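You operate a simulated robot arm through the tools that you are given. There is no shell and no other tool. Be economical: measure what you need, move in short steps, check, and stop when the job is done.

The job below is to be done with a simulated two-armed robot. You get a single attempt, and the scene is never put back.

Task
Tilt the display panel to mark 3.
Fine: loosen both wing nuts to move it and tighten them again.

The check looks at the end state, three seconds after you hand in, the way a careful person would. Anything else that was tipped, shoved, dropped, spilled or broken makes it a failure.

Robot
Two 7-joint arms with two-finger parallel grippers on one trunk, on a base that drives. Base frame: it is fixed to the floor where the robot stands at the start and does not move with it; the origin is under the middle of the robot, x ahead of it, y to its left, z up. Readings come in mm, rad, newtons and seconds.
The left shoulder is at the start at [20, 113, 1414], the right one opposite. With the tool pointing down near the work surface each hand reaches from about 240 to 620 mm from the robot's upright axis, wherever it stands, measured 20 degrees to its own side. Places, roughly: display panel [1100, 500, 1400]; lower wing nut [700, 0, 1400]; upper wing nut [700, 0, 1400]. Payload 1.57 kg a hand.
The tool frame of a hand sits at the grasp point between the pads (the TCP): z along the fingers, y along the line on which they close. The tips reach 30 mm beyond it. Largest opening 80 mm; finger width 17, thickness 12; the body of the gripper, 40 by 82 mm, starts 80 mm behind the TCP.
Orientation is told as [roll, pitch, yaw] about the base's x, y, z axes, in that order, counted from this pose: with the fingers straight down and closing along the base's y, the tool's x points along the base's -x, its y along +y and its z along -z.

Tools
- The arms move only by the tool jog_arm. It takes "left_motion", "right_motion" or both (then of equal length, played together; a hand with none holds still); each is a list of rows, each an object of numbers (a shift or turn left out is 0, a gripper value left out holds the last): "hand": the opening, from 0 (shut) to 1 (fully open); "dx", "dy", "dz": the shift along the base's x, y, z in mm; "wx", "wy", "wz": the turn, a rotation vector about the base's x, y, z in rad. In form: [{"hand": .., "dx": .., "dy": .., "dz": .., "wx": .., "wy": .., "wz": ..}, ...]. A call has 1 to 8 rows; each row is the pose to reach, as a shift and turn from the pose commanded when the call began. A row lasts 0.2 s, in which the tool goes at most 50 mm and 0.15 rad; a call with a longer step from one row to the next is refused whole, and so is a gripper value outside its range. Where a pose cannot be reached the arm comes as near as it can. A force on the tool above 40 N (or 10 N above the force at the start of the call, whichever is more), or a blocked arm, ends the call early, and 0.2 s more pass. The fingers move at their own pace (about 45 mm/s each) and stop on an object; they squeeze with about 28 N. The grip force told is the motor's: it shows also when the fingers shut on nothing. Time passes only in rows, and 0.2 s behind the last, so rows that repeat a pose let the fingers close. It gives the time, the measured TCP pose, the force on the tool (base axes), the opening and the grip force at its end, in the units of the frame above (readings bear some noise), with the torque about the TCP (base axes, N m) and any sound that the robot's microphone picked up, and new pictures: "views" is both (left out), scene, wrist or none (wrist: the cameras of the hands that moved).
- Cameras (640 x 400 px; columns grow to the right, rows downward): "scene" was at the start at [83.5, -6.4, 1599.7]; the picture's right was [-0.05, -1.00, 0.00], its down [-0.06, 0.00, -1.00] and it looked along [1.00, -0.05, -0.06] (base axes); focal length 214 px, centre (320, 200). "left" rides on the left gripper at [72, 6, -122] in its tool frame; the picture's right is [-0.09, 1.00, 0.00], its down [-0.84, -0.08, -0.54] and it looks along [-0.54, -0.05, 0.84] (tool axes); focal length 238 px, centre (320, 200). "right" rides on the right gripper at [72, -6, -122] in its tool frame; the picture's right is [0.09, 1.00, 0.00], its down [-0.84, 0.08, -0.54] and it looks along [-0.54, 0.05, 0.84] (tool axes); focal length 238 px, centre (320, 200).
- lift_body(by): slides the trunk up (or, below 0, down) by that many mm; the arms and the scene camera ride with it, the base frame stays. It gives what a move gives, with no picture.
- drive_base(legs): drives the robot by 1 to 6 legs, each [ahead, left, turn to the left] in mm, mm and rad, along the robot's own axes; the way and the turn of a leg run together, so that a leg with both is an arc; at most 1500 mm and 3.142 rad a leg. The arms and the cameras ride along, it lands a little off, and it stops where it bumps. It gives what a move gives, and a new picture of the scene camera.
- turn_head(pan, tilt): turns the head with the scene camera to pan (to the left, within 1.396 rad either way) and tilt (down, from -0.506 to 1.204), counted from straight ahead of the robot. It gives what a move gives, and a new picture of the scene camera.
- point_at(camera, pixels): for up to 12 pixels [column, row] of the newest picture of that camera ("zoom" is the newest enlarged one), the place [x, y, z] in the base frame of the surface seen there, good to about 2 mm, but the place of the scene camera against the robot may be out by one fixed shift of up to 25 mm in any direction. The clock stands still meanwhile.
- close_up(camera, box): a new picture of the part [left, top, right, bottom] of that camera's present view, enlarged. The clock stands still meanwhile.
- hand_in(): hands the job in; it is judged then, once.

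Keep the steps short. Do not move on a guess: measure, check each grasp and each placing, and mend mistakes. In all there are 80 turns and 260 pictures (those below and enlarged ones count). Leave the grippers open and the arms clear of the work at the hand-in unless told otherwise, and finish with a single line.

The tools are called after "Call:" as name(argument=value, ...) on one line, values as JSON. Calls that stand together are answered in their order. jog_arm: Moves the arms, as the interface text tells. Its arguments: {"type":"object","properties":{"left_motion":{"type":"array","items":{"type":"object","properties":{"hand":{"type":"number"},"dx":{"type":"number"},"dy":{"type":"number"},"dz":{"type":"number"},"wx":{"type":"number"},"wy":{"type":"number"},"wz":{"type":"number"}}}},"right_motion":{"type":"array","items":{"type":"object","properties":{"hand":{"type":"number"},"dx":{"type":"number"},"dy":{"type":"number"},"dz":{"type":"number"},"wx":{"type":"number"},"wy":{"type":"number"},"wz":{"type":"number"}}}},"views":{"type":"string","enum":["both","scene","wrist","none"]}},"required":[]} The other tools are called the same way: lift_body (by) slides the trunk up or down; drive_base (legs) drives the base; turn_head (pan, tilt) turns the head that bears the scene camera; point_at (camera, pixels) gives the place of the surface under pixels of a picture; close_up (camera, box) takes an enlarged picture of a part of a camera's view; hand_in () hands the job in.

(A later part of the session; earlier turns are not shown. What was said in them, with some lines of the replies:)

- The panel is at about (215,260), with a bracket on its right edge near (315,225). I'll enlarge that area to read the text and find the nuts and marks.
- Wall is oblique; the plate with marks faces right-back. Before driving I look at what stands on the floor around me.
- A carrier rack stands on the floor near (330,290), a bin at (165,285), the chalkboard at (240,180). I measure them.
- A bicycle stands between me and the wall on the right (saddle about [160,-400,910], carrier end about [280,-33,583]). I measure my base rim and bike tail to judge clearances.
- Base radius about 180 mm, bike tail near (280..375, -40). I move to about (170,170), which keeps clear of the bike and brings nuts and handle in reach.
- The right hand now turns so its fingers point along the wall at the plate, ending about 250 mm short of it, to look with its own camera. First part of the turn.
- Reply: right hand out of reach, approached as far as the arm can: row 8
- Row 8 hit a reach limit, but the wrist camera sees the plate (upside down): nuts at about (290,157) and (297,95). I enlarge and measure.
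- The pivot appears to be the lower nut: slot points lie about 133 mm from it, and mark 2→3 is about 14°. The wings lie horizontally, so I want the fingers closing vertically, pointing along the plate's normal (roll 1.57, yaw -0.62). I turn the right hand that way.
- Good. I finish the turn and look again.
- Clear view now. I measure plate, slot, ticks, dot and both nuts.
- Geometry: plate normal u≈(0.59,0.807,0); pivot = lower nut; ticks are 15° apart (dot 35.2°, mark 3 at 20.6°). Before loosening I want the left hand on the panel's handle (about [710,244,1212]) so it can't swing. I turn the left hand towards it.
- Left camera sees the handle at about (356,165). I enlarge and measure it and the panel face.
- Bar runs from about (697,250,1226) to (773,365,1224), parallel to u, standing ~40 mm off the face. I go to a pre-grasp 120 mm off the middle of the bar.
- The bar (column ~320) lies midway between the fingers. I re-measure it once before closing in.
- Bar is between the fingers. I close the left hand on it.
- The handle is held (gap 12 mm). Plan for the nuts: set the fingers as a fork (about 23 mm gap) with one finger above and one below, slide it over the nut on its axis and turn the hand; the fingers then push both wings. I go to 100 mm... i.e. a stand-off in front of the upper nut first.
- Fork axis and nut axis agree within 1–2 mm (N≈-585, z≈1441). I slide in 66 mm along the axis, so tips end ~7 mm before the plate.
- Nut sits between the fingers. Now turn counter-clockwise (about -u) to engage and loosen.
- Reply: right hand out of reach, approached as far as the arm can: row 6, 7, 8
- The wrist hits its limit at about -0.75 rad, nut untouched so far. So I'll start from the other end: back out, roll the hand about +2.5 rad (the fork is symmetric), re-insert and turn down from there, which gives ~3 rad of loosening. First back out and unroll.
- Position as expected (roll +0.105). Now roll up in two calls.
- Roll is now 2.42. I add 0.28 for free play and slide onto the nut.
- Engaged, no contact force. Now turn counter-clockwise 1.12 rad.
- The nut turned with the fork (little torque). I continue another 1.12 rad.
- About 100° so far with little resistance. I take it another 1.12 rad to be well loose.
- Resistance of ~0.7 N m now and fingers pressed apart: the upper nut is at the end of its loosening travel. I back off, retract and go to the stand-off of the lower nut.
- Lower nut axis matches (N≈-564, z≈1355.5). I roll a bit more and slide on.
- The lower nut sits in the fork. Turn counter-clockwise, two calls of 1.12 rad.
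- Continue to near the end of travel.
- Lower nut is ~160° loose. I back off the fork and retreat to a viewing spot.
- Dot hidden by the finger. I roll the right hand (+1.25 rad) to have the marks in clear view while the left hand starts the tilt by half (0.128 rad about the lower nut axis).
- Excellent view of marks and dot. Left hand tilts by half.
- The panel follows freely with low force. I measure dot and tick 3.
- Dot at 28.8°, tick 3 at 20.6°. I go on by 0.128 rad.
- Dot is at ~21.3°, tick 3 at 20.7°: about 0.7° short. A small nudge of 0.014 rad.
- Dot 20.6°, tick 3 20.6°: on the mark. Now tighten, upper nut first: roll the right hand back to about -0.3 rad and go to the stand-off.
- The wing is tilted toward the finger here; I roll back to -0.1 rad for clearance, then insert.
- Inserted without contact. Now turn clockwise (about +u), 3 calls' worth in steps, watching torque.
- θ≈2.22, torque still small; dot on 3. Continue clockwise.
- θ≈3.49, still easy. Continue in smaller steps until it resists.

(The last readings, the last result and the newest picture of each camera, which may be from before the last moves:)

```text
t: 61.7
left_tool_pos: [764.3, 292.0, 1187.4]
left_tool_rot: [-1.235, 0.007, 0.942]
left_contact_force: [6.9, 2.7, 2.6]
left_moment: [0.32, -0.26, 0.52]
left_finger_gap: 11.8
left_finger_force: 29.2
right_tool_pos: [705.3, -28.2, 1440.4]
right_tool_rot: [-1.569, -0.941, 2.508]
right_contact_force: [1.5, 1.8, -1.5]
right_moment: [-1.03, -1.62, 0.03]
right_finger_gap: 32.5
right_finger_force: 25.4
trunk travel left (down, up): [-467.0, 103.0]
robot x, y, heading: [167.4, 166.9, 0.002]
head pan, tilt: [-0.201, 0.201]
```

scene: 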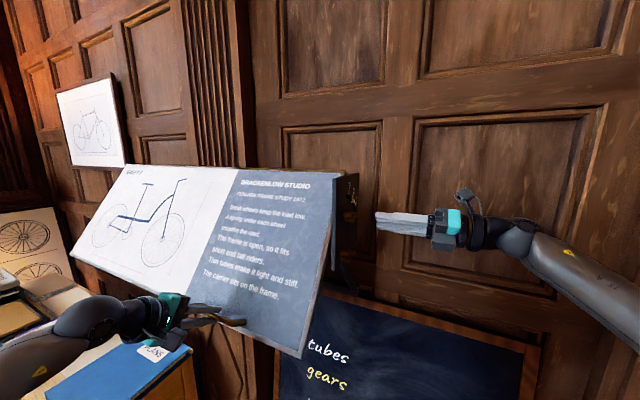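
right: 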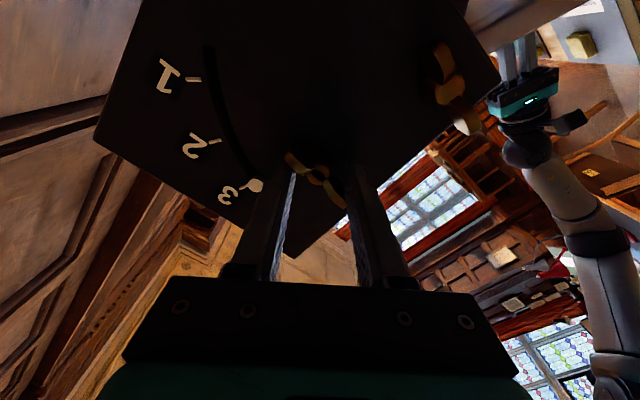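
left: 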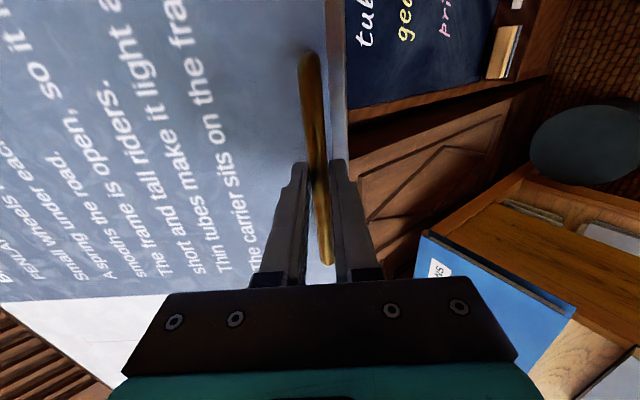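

Torque rose to ~1.9 N m: upper nut is tight. I back off, retract, and unroll toward the lower nut.

Call:
jog_arm(right_motion=[{"wx": -0.0826, "wy": -0.113}, {"wx": -0.1652, "wy": -0.226}, {"wx": -0.2301, "wy": -0.315}, {"dx": -20, "dy": -27, "wx": -0.2301, "wy": -0.315}, {"dx": -40, "dy": -54, "wx": -0.2301, "wy": -0.315}, {"dx": -48, "dy": -48, "dz": -43, "wx": -0.3127, "wy": -0.428}, {"dx": -55.8, "dy": -41, "dz": -85, "wx": -0.3953, "wy": -0.541}, {"dx": -55.8, "dy": -41, "dz": -85, "wx": -0.4779, "wy": -0.654}], views="none")

Call:
jog_arm(right_motion=[{"wx": -0.0856, "wy": -0.117}, {"wx": -0.1711, "wy": -0.234}, {"wx": -0.2567, "wy": -0.351}, {"wx": -0.3422, "wy": -0.468}, {"wx": -0.4278, "wy": -0.585}, {"wx": -0.5133, "wy": -0.702}, {"wx": -0.5989, "wy": -0.819}, {"wx": -0.6844, "wy": -0.936}], views="none")

Call:
jog_arm(right_motion=[{"wx": -0.0856, "wy": -0.117}, {"wx": -0.1711, "wy": -0.234}, {"wx": -0.2567, "wy": -0.351}, {"wx": -0.3422, "wy": -0.468}, {"wx": -0.4278, "wy": -0.585}, {"wx": -0.5133, "wy": -0.702}, {"wx": -0.5989, "wy": -0.819}, {"wx": -0.6844, "wy": -0.936}], views="wrist")

Call:
close_up(camera="right", box=[240, 50, 440, 210])

```text
t: 63.5
left_tool_pos: [764.2, 291.0, 1187.7]
left_tool_rot: [-1.236, 0.003, 0.942]
left_contact_force: [6.0, 4.3, 3.2]
left_moment: [0.2, -0.21, 0.22]
left_finger_gap: 11.9
left_finger_force: 28.7
right_tool_pos: [649.3, -68.7, 1355.4]
right_tool_rot: [-1.571, -0.135, 2.51]
right_contact_force: [0.1, -0.3, 0.0]
right_moment: [0.02, 0.0, 0.01]
right_finger_gap: 23.4
right_finger_force: 0.0
trunk travel left (down, up): [-467.0, 103.0]
robot x, y, heading: [167.4, 170.1, 0.008]
head pan, tilt: [-0.201, 0.201]
```

```text
t: 65.3
left_tool_pos: [764.8, 291.3, 1188.7]
left_tool_rot: [-1.232, 0.006, 0.943]
left_contact_force: [6.9, 4.5, 3.3]
left_moment: [0.13, -0.15, 0.0]
left_finger_gap: 11.8
left_finger_force: 29.1
right_tool_pos: [649.5, -68.6, 1354.6]
right_tool_rot: [-1.57, 1.025, 2.511]
right_contact_force: [-0.7, -0.3, 0.6]
right_moment: [-0.01, -0.02, -0.01]
right_finger_gap: 23.1
right_finger_force: 0.3
trunk travel left (down, up): [-467.0, 103.0]
robot x, y, heading: [166.2, 171.6, 0.008]
head pan, tilt: [-0.201, 0.201]
```

```text
t: 67.1
left_tool_pos: [763.5, 291.1, 1189.1]
left_tool_rot: [-1.233, 0.005, 0.942]
left_contact_force: [7.0, 4.1, 4.1]
left_moment: [0.16, -0.11, 0.01]
left_finger_gap: 12.1
left_finger_force: 29.4
right_tool_pos: [649.2, -68.4, 1356.3]
right_tool_rot: [1.569, 0.957, -0.634]
right_contact_force: [-0.3, -0.4, -0.3]
right_moment: [0.02, -0.02, 0.01]
right_finger_gap: 23.2
right_finger_force: 0.1
trunk travel left (down, up): [-467.0, 103.0]
robot x, y, heading: [170.0, 169.6, 0.004]
head pan, tilt: [-0.201, 0.201]
```

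right: 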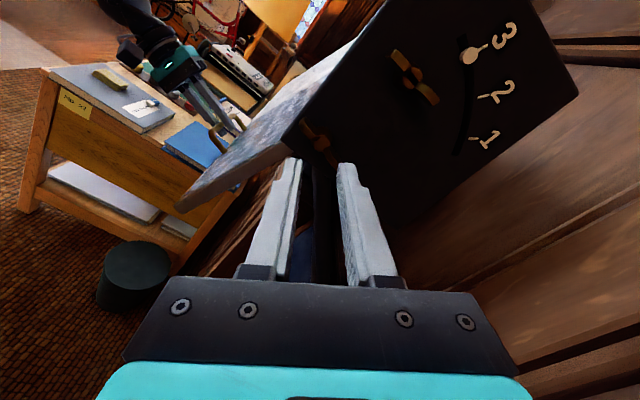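

```text
2.50 times, centred on (340, 130) of right
```

zoom: 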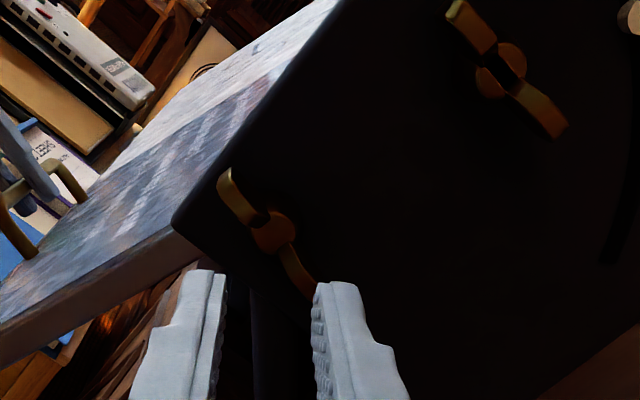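

Call:
point_at(camera="zoom", pixels=[[228, 180], [306, 288], [272, 232], [460, 10], [556, 128], [500, 70]])

Call:
jog_arm(right_motion=[{"wx": -0.0856, "wy": -0.117}, {"wx": -0.1711, "wy": -0.234}, {"wx": -0.2567, "wy": -0.351}, {"wx": -0.3422, "wy": -0.468}, {"wx": -0.4278, "wy": -0.585}, {"wx": -0.5133, "wy": -0.702}, {"wx": -0.5646, "wy": -0.772}], views="wrist")

Call:
close_up(camera="right", box=[220, 50, 420, 210])

```text
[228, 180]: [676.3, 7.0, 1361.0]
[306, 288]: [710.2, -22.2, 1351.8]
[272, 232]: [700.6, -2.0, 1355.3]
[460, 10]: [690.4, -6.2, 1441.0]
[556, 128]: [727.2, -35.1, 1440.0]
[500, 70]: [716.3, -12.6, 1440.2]
```

```text
t: 68.7
left_tool_pos: [764.8, 291.2, 1187.3]
left_tool_rot: [-1.235, 0.006, 0.943]
left_contact_force: [6.2, 5.2, 3.8]
left_moment: [0.15, -0.17, 0.02]
left_finger_gap: 12.0
left_finger_force: 29.4
right_tool_pos: [650.1, -68.1, 1355.7]
right_tool_rot: [1.569, 0.0, -0.632]
right_contact_force: [0.0, 0.1, -0.2]
right_moment: [0.02, 0.0, -0.01]
right_finger_gap: 23.1
right_finger_force: 0.0
trunk travel left (down, up): [-467.0, 103.0]
robot x, y, heading: [169.2, 172.5, 0.005]
head pan, tilt: [-0.201, 0.201]
```

right: 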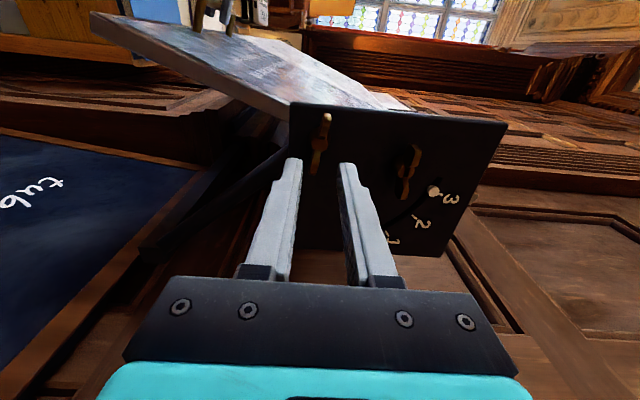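

```text
2.50 times, centred on (320, 130) of right
```

zoom: 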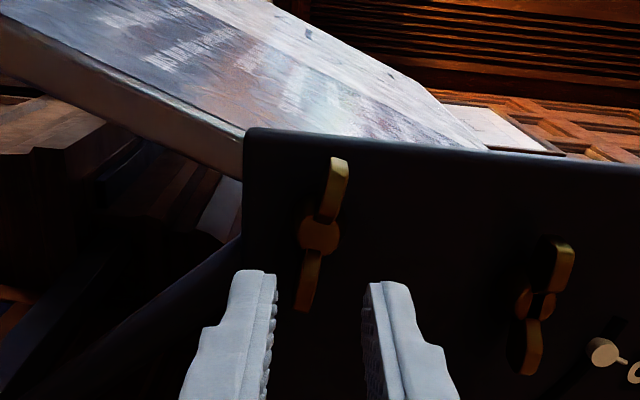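

Upper nut is back at its original orientation. Lower wing tilt is ~12°, clear of the fingers: insert.

Call:
jog_arm(right_motion=[{"dx": 20, "dy": 27}, {"dx": 32, "dy": 43}, {"dx": 38.5, "dy": 52.5}, {"dx": 38.5, "dy": 52.5}], views="none")

Call:
jog_arm(right_motion=[{"wx": 0.0856, "wy": 0.117}, {"wx": 0.1711, "wy": 0.234}, {"wx": 0.2567, "wy": 0.351}, {"wx": 0.3422, "wy": 0.468}, {"wx": 0.4278, "wy": 0.585}, {"wx": 0.5133, "wy": 0.702}, {"wx": 0.5989, "wy": 0.819}, {"wx": 0.6844, "wy": 0.936}], views="wrist")

```text
t: 69.7
left_tool_pos: [764.6, 290.6, 1188.5]
left_tool_rot: [-1.234, 0.003, 0.943]
left_contact_force: [7.2, 4.4, 4.2]
left_moment: [0.12, -0.16, -0.06]
left_finger_gap: 11.8
left_finger_force: 29.4
right_tool_pos: [688.0, -14.5, 1357.2]
right_tool_rot: [1.568, 0.001, -0.631]
right_contact_force: [-0.4, 0.6, -0.2]
right_moment: [-0.03, 0.0, -0.01]
right_finger_gap: 23.3
right_finger_force: 0.0
trunk travel left (down, up): [-467.0, 103.0]
robot x, y, heading: [167.0, 169.4, 0.006]
head pan, tilt: [-0.201, 0.201]
```

```text
t: 71.5
left_tool_pos: [765.1, 291.9, 1188.3]
left_tool_rot: [-1.234, 0.006, 0.943]
left_contact_force: [5.9, 5.1, 3.7]
left_moment: [0.12, -0.14, -0.02]
left_finger_gap: 11.7
left_finger_force: 28.9
right_tool_pos: [688.0, -16.5, 1356.1]
right_tool_rot: [1.571, 1.164, -0.63]
right_contact_force: [0.7, -0.4, -0.2]
right_moment: [0.0, -0.04, -0.03]
right_finger_gap: 23.8
right_finger_force: 0.0
trunk travel left (down, up): [-467.0, 103.0]
robot x, y, heading: [169.2, 170.1, 0.005]
head pan, tilt: [-0.201, 0.201]
```

right: 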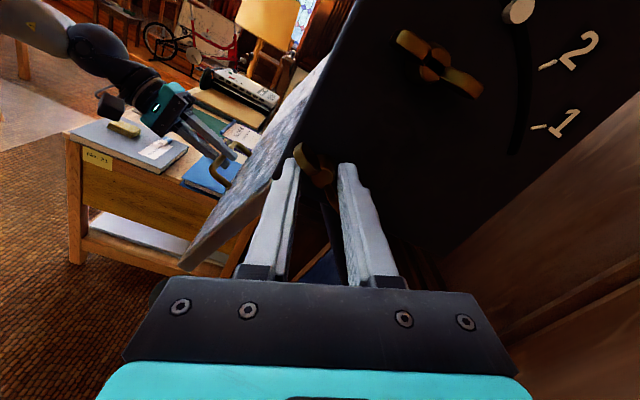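

Turning along. Continue clockwise.

Call:
jog_arm(right_motion=[{"wx": 0.0856, "wy": 0.117}, {"wx": 0.1711, "wy": 0.234}, {"wx": 0.2567, "wy": 0.351}, {"wx": 0.3422, "wy": 0.468}, {"wx": 0.4278, "wy": 0.585}, {"wx": 0.5133, "wy": 0.702}, {"wx": 0.5989, "wy": 0.819}, {"wx": 0.6844, "wy": 0.936}], views="none")

Call:
jog_arm(right_motion=[{"wx": 0.0826, "wy": 0.113}, {"wx": 0.1652, "wy": 0.226}, {"wx": 0.2478, "wy": 0.339}, {"wx": 0.3304, "wy": 0.452}, {"wx": 0.413, "wy": 0.565}, {"wx": 0.4956, "wy": 0.678}, {"wx": 0.5782, "wy": 0.791}], views="none")

Call:
jog_arm(right_motion=[{"wx": 0.059, "wy": 0.0807}, {"wx": 0.118, "wy": 0.161}, {"wx": 0.177, "wy": 0.242}], views="wrist")

```text
t: 73.3
left_tool_pos: [764.3, 291.3, 1188.2]
left_tool_rot: [-1.233, 0.005, 0.943]
left_contact_force: [4.3, 6.1, 3.9]
left_moment: [0.12, -0.16, -0.04]
left_finger_gap: 12.0
left_finger_force: 28.9
right_tool_pos: [687.5, -16.5, 1355.3]
right_tool_rot: [-1.57, 0.817, 2.511]
right_contact_force: [1.1, -1.5, -0.3]
right_moment: [-0.01, -0.02, -0.03]
right_finger_gap: 24.4
right_finger_force: 1.1
trunk travel left (down, up): [-467.0, 103.0]
robot x, y, heading: [163.9, 168.6, 0.004]
head pan, tilt: [-0.201, 0.201]
```

```text
t: 74.9
left_tool_pos: [763.6, 290.2, 1186.7]
left_tool_rot: [-1.232, 0.006, 0.943]
left_contact_force: [5.4, 5.3, 2.6]
left_moment: [0.19, -0.17, 0.13]
left_finger_gap: 11.9
left_finger_force: 29.2
right_tool_pos: [688.1, -15.6, 1355.7]
right_tool_rot: [-1.571, -0.162, 2.512]
right_contact_force: [2.1, -0.4, -1.4]
right_moment: [-0.1, -0.04, -0.02]
right_finger_gap: 24.4
right_finger_force: 0.7
trunk travel left (down, up): [-467.0, 103.0]
robot x, y, heading: [164.4, 169.6, -0.0]
head pan, tilt: [-0.201, 0.201]
```

```text
t: 75.7
left_tool_pos: [764.1, 290.0, 1187.8]
left_tool_rot: [-1.236, 0.004, 0.942]
left_contact_force: [5.5, 4.2, 1.4]
left_moment: [0.2, -0.21, 0.22]
left_finger_gap: 12.1
left_finger_force: 29.0
right_tool_pos: [688.4, -15.8, 1355.8]
right_tool_rot: [-1.57, -0.463, 2.511]
right_contact_force: [0.4, -0.5, -1.9]
right_moment: [0.01, -0.03, -0.01]
right_finger_gap: 24.5
right_finger_force: 1.0
trunk travel left (down, up): [-467.0, 103.0]
robot x, y, heading: [166.4, 165.6, 0.008]
head pan, tilt: [-0.201, 0.201]
```

right: 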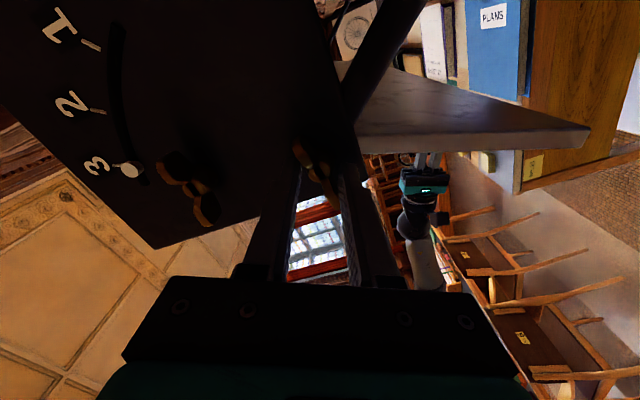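

Call:
jog_arm(right_motion=[{"wx": 0.059, "wy": 0.0807}, {"wx": 0.118, "wy": 0.161}, {"wx": 0.177, "wy": 0.242}], views="none")

Call:
jog_arm(right_motion=[{"wx": 0.059, "wy": 0.0807}, {"wx": 0.118, "wy": 0.161}], views="wrist")

```text
t: 76.5
left_tool_pos: [763.3, 291.4, 1187.2]
left_tool_rot: [-1.235, 0.005, 0.943]
left_contact_force: [4.1, 4.7, 3.7]
left_moment: [0.15, -0.15, -0.06]
left_finger_gap: 11.8
left_finger_force: 28.7
right_tool_pos: [688.6, -16.7, 1353.4]
right_tool_rot: [-1.569, -0.761, 2.508]
right_contact_force: [1.7, -0.9, -5.4]
right_moment: [-0.08, -0.19, -0.07]
right_finger_gap: 25.5
right_finger_force: 6.5
trunk travel left (down, up): [-467.0, 103.0]
robot x, y, heading: [169.0, 169.8, 0.006]
head pan, tilt: [-0.201, 0.201]
```

```text
t: 77.1
left_tool_pos: [764.2, 290.9, 1188.3]
left_tool_rot: [-1.234, 0.006, 0.941]
left_contact_force: [1.8, 5.6, 3.4]
left_moment: [0.07, -0.17, -0.1]
left_finger_gap: 11.9
left_finger_force: 28.8
right_tool_pos: [688.3, -15.7, 1355.3]
right_tool_rot: [-1.565, -0.943, 2.503]
right_contact_force: [4.8, -1.1, -10.5]
right_moment: [-1.31, -3.6, 0.49]
right_finger_gap: 30.7
right_finger_force: 39.2
trunk travel left (down, up): [-467.0, 103.0]
robot x, y, heading: [169.4, 170.5, 0.012]
head pan, tilt: [-0.201, 0.201]
```

right: 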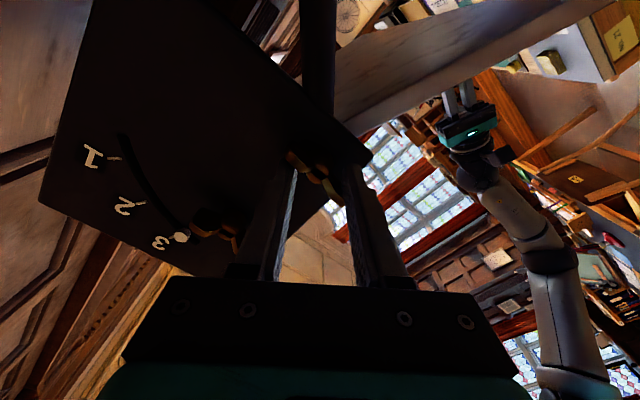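

Lower nut tight (~3.7 N m). Back off, retract, and roll to the viewing angle.

Call:
jog_arm(right_motion=[{"wx": -0.0826, "wy": -0.113}, {"wx": -0.1652, "wy": -0.226}, {"wx": -0.2301, "wy": -0.315}, {"dx": -20, "dy": -27, "wx": -0.2301, "wy": -0.315}, {"dx": -40, "dy": -54, "wx": -0.2301, "wy": -0.315}, {"dx": -60, "dy": -81, "dz": 20, "wx": -0.3127, "wy": -0.428}, {"dx": -80, "dy": -108, "dz": 40, "wx": -0.3953, "wy": -0.541}, {"dx": -95, "dy": -128, "dz": 50, "wx": -0.4779, "wy": -0.654}], views="none")

Call:
jog_arm(right_motion=[{"wx": -0.0856, "wy": -0.117}, {"wx": -0.1711, "wy": -0.234}, {"wx": -0.2567, "wy": -0.351}, {"wx": -0.3422, "wy": -0.468}, {"wx": -0.4278, "wy": -0.585}, {"wx": -0.5133, "wy": -0.702}, {"wx": -0.5989, "wy": -0.819}, {"wx": -0.6844, "wy": -0.936}], views="none")

Call:
jog_arm(right_motion=[{"wx": -0.0856, "wy": -0.117}, {"wx": -0.1711, "wy": -0.234}, {"wx": -0.2567, "wy": -0.351}, {"wx": -0.3422, "wy": -0.468}, {"wx": -0.4278, "wy": -0.585}, {"wx": -0.5133, "wy": -0.702}], views="wrist")

Call:
close_up(camera="right", box=[336, 30, 436, 130])

```text
t: 78.9
left_tool_pos: [764.1, 291.1, 1188.3]
left_tool_rot: [-1.234, 0.007, 0.942]
left_contact_force: [6.1, 2.6, 1.9]
left_moment: [0.23, -0.13, 0.1]
left_finger_gap: 11.5
left_finger_force: 29.5
right_tool_pos: [593.3, -143.1, 1406.2]
right_tool_rot: [-1.571, -0.148, 2.51]
right_contact_force: [0.7, -0.9, -0.6]
right_moment: [0.02, -0.01, 0.02]
right_finger_gap: 23.4
right_finger_force: 0.0
trunk travel left (down, up): [-467.0, 103.0]
robot x, y, heading: [168.2, 172.0, 0.008]
head pan, tilt: [-0.201, 0.201]
```

```text
t: 80.7
left_tool_pos: [763.6, 291.3, 1187.4]
left_tool_rot: [-1.235, 0.006, 0.941]
left_contact_force: [5.7, 3.8, 2.4]
left_moment: [0.16, -0.12, -0.05]
left_finger_gap: 11.9
left_finger_force: 29.0
right_tool_pos: [593.5, -143.0, 1406.0]
right_tool_rot: [-1.569, 1.013, 2.513]
right_contact_force: [0.0, -0.6, -0.6]
right_moment: [-0.02, 0.02, 0.02]
right_finger_gap: 23.2
right_finger_force: 0.1
trunk travel left (down, up): [-467.0, 103.0]
robot x, y, heading: [169.9, 169.3, 0.002]
head pan, tilt: [-0.201, 0.201]
```

```text
t: 82.1
left_tool_pos: [764.9, 291.2, 1187.2]
left_tool_rot: [-1.233, 0.005, 0.942]
left_contact_force: [5.7, 2.9, 2.9]
left_moment: [0.11, -0.14, -0.02]
left_finger_gap: 11.5
left_finger_force: 29.1
right_tool_pos: [592.8, -144.9, 1406.0]
right_tool_rot: [1.565, 1.259, -0.634]
right_contact_force: [-1.2, -0.5, -0.2]
right_moment: [-0.02, -0.02, 0.02]
right_finger_gap: 23.0
right_finger_force: 0.1
trunk travel left (down, up): [-467.0, 103.0]
robot x, y, heading: [165.6, 170.8, -0.001]
head pan, tilt: [-0.201, 0.201]
```

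right: 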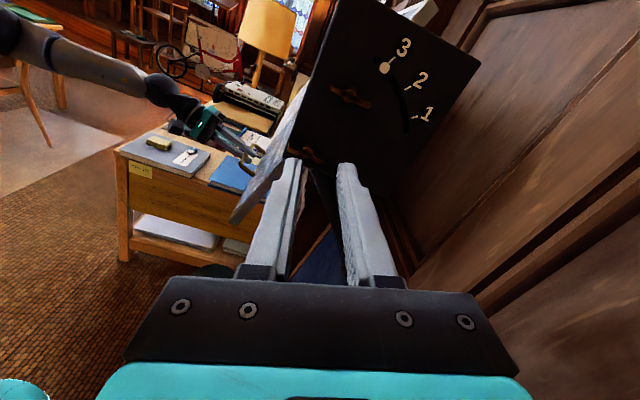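

```text
4.00 times, centred on (386, 80) of right
```

zoom: 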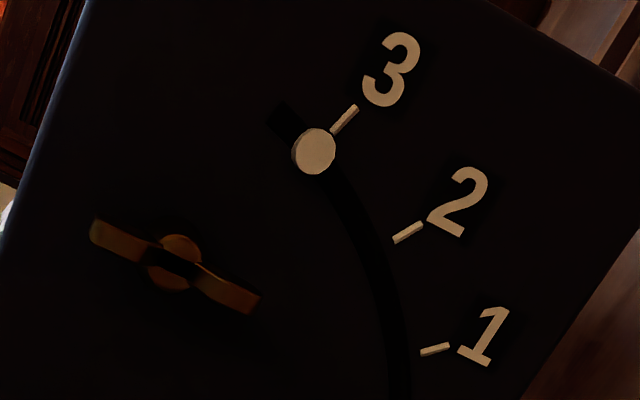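

Dot still on 3. Now open the left hand and see whether the panel stays.

Call:
jog_arm(left_motion=[{"hand": 1}, {"hand": 1}, {"hand": 1}, {"hand": 1}, {"hand": 1}], views="wrist")

Call:
close_up(camera="right", box=[356, 50, 416, 100])

Call:
point_at(camera="zoom", pixels=[[308, 162], [295, 150], [320, 175], [295, 175], [320, 150], [350, 100], [372, 80]])

```text
t: 83.3
left_tool_pos: [763.0, 290.8, 1188.1]
left_tool_rot: [-1.234, 0.003, 0.944]
left_contact_force: [-0.6, 0.2, 0.5]
left_moment: [0.01, 0.0, 0.03]
left_finger_gap: 80.0
left_finger_force: 0.1
right_tool_pos: [592.5, -145.1, 1405.6]
right_tool_rot: [1.567, 1.262, -0.632]
right_contact_force: [0.1, 0.1, 0.3]
right_moment: [-0.02, -0.01, -0.02]
right_finger_gap: 23.1
right_finger_force: 0.0
trunk travel left (down, up): [-467.0, 103.0]
robot x, y, heading: [167.7, 167.4, 0.009]
head pan, tilt: [-0.201, 0.201]
```

left: 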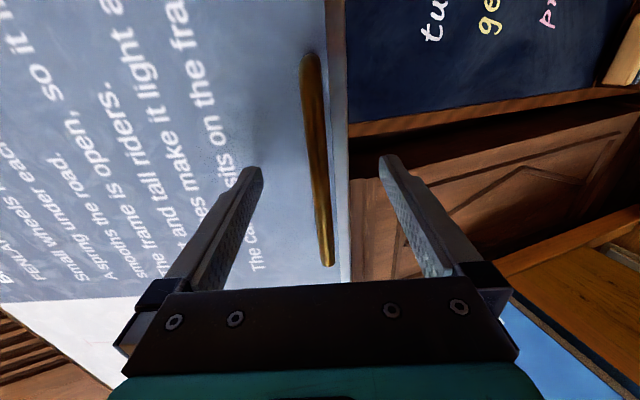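

```text
8.00 times, centred on (386, 75) of right
```

zoom: 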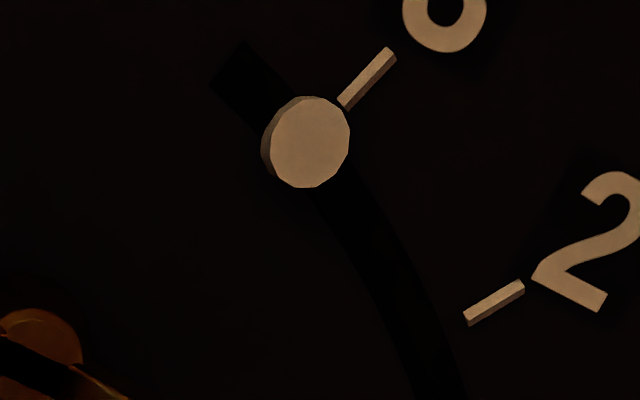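

```text
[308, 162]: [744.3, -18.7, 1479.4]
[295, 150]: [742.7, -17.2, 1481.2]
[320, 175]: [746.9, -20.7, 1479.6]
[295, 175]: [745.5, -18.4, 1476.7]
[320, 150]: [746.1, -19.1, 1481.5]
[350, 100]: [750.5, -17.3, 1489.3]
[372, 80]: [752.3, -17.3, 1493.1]
```

Call:
point_at(camera="zoom", pixels=[[307, 142], [292, 127], [322, 157], [292, 157], [322, 127], [307, 117], [307, 167], [345, 103], [368, 78], [390, 55], [470, 318], [519, 287]])

```text
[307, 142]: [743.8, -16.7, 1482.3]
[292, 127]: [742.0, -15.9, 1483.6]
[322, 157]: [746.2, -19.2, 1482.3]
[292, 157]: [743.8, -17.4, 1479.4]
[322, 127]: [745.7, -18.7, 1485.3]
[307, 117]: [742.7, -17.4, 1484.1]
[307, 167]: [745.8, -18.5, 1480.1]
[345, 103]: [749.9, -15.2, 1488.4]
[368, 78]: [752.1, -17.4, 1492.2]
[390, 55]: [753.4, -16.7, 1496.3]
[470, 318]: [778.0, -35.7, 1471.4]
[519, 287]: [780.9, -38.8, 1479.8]
```

Dot on the mark-3 line (visually the tick extended passes through the dot's centre) and the panel holds by itself. I withdraw the left hand straight off the handle, and open and pull back the right hand.

Call:
jog_arm(left_motion=[{"dx": -30, "dy": 22, "dz": 13.5}, {"dx": -60, "dy": 44, "dz": 27}, {"dx": -91, "dy": 66, "dz": 41}, {"dx": -121, "dy": 89, "dz": 54}, {"dx": -151, "dy": 105, "dz": 70}, {"dx": -181, "dy": 110, "dz": 90}], right_motion=[{"hand": 1, "dx": -10, "dy": -10}, {"dx": -20, "dy": -20}, {"dx": -30, "dy": -25}, {"dx": -45, "dy": -25}, {"dx": -60, "dy": -25}, {"dx": -60, "dy": -25}], views="both")

Call:
close_up(camera="right", box=[260, 30, 460, 180])

```text
t: 84.7
left_tool_pos: [583.7, 398.7, 1279.4]
left_tool_rot: [-1.237, 0.004, 0.943]
left_contact_force: [-0.8, -0.4, -0.6]
left_moment: [-0.02, -0.04, 0.0]
left_finger_gap: 80.1
left_finger_force: 0.1
right_tool_pos: [532.0, -169.9, 1405.6]
right_tool_rot: [1.569, 1.262, -0.633]
right_contact_force: [-0.7, -0.3, -0.9]
right_moment: [-0.02, 0.02, -0.02]
right_finger_gap: 79.9
right_finger_force: 0.0
trunk travel left (down, up): [-467.0, 103.0]
robot x, y, heading: [171.2, 168.9, 0.007]
head pan, tilt: [-0.201, 0.201]
```

scene: 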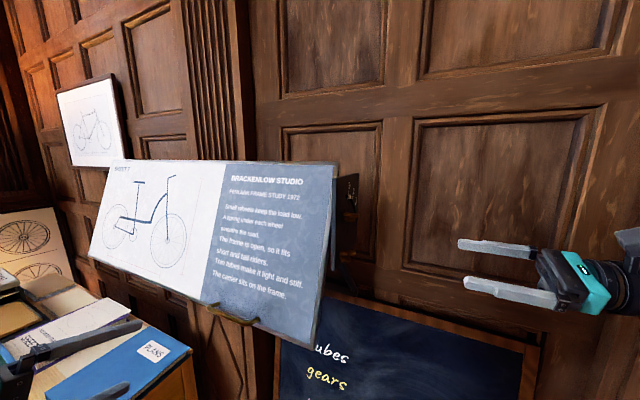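
right: 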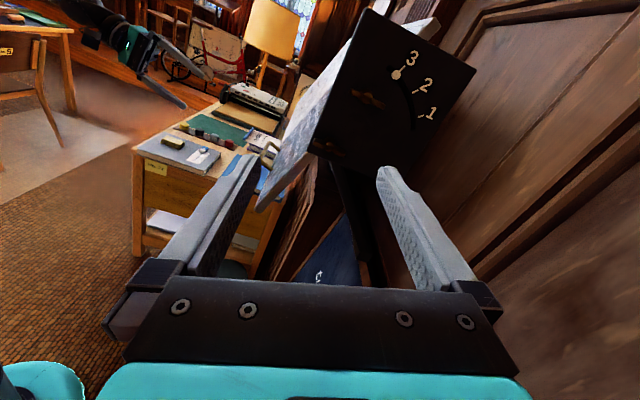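
left: 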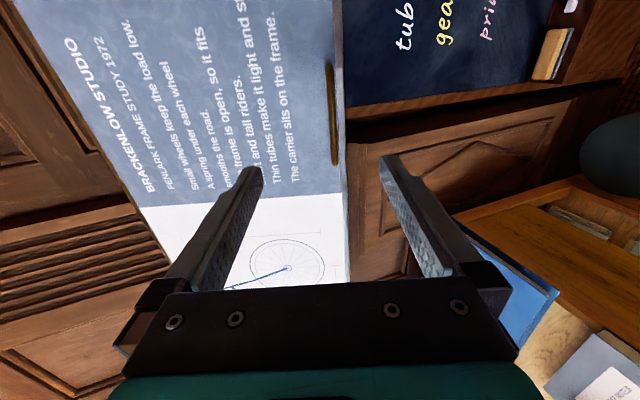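

```text
2.67 times, centred on (360, 105) of right
```

zoom: 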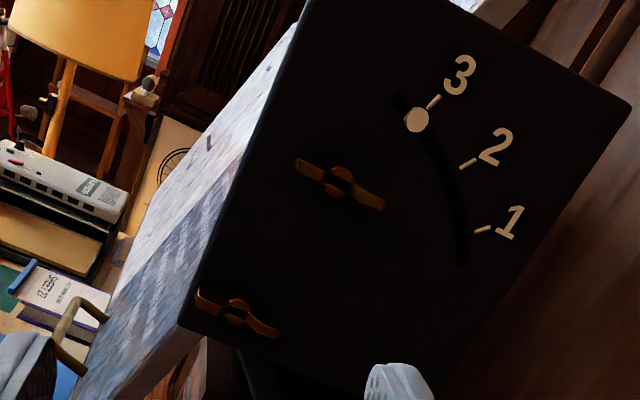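

Both nuts look seated and parallel to their original position. A last independent check: panel slope from face points (35° before, 20° expected).

Call:
point_at(camera="left", pixels=[[60, 60], [120, 120], [150, 200], [180, 240], [300, 60], [310, 120], [310, 200], [325, 260]])

Call:
point_at(camera="zoom", pixels=[[300, 163], [380, 206], [198, 297], [276, 332], [417, 119], [433, 101]])

```text
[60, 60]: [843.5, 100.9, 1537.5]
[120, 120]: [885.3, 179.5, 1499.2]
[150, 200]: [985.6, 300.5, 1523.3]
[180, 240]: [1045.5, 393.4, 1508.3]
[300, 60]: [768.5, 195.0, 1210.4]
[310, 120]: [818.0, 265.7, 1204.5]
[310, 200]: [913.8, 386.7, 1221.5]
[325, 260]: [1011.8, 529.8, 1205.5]
```

```text
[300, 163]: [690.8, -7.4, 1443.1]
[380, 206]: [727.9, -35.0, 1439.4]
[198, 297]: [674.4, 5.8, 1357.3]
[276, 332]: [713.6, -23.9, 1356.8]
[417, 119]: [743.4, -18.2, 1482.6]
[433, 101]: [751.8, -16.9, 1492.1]
```

The slope measures 19.6°, the dot is on 3, both nuts are tight, the hands are open and clear, and nothing else was touched. Handing in.

Call:
hand_in()

```text
The job is handed in.
```

The display panel is tilted to mark 3 (measured about 20°), both wing nuts are tightened again, and the hands are open and clear of the work.
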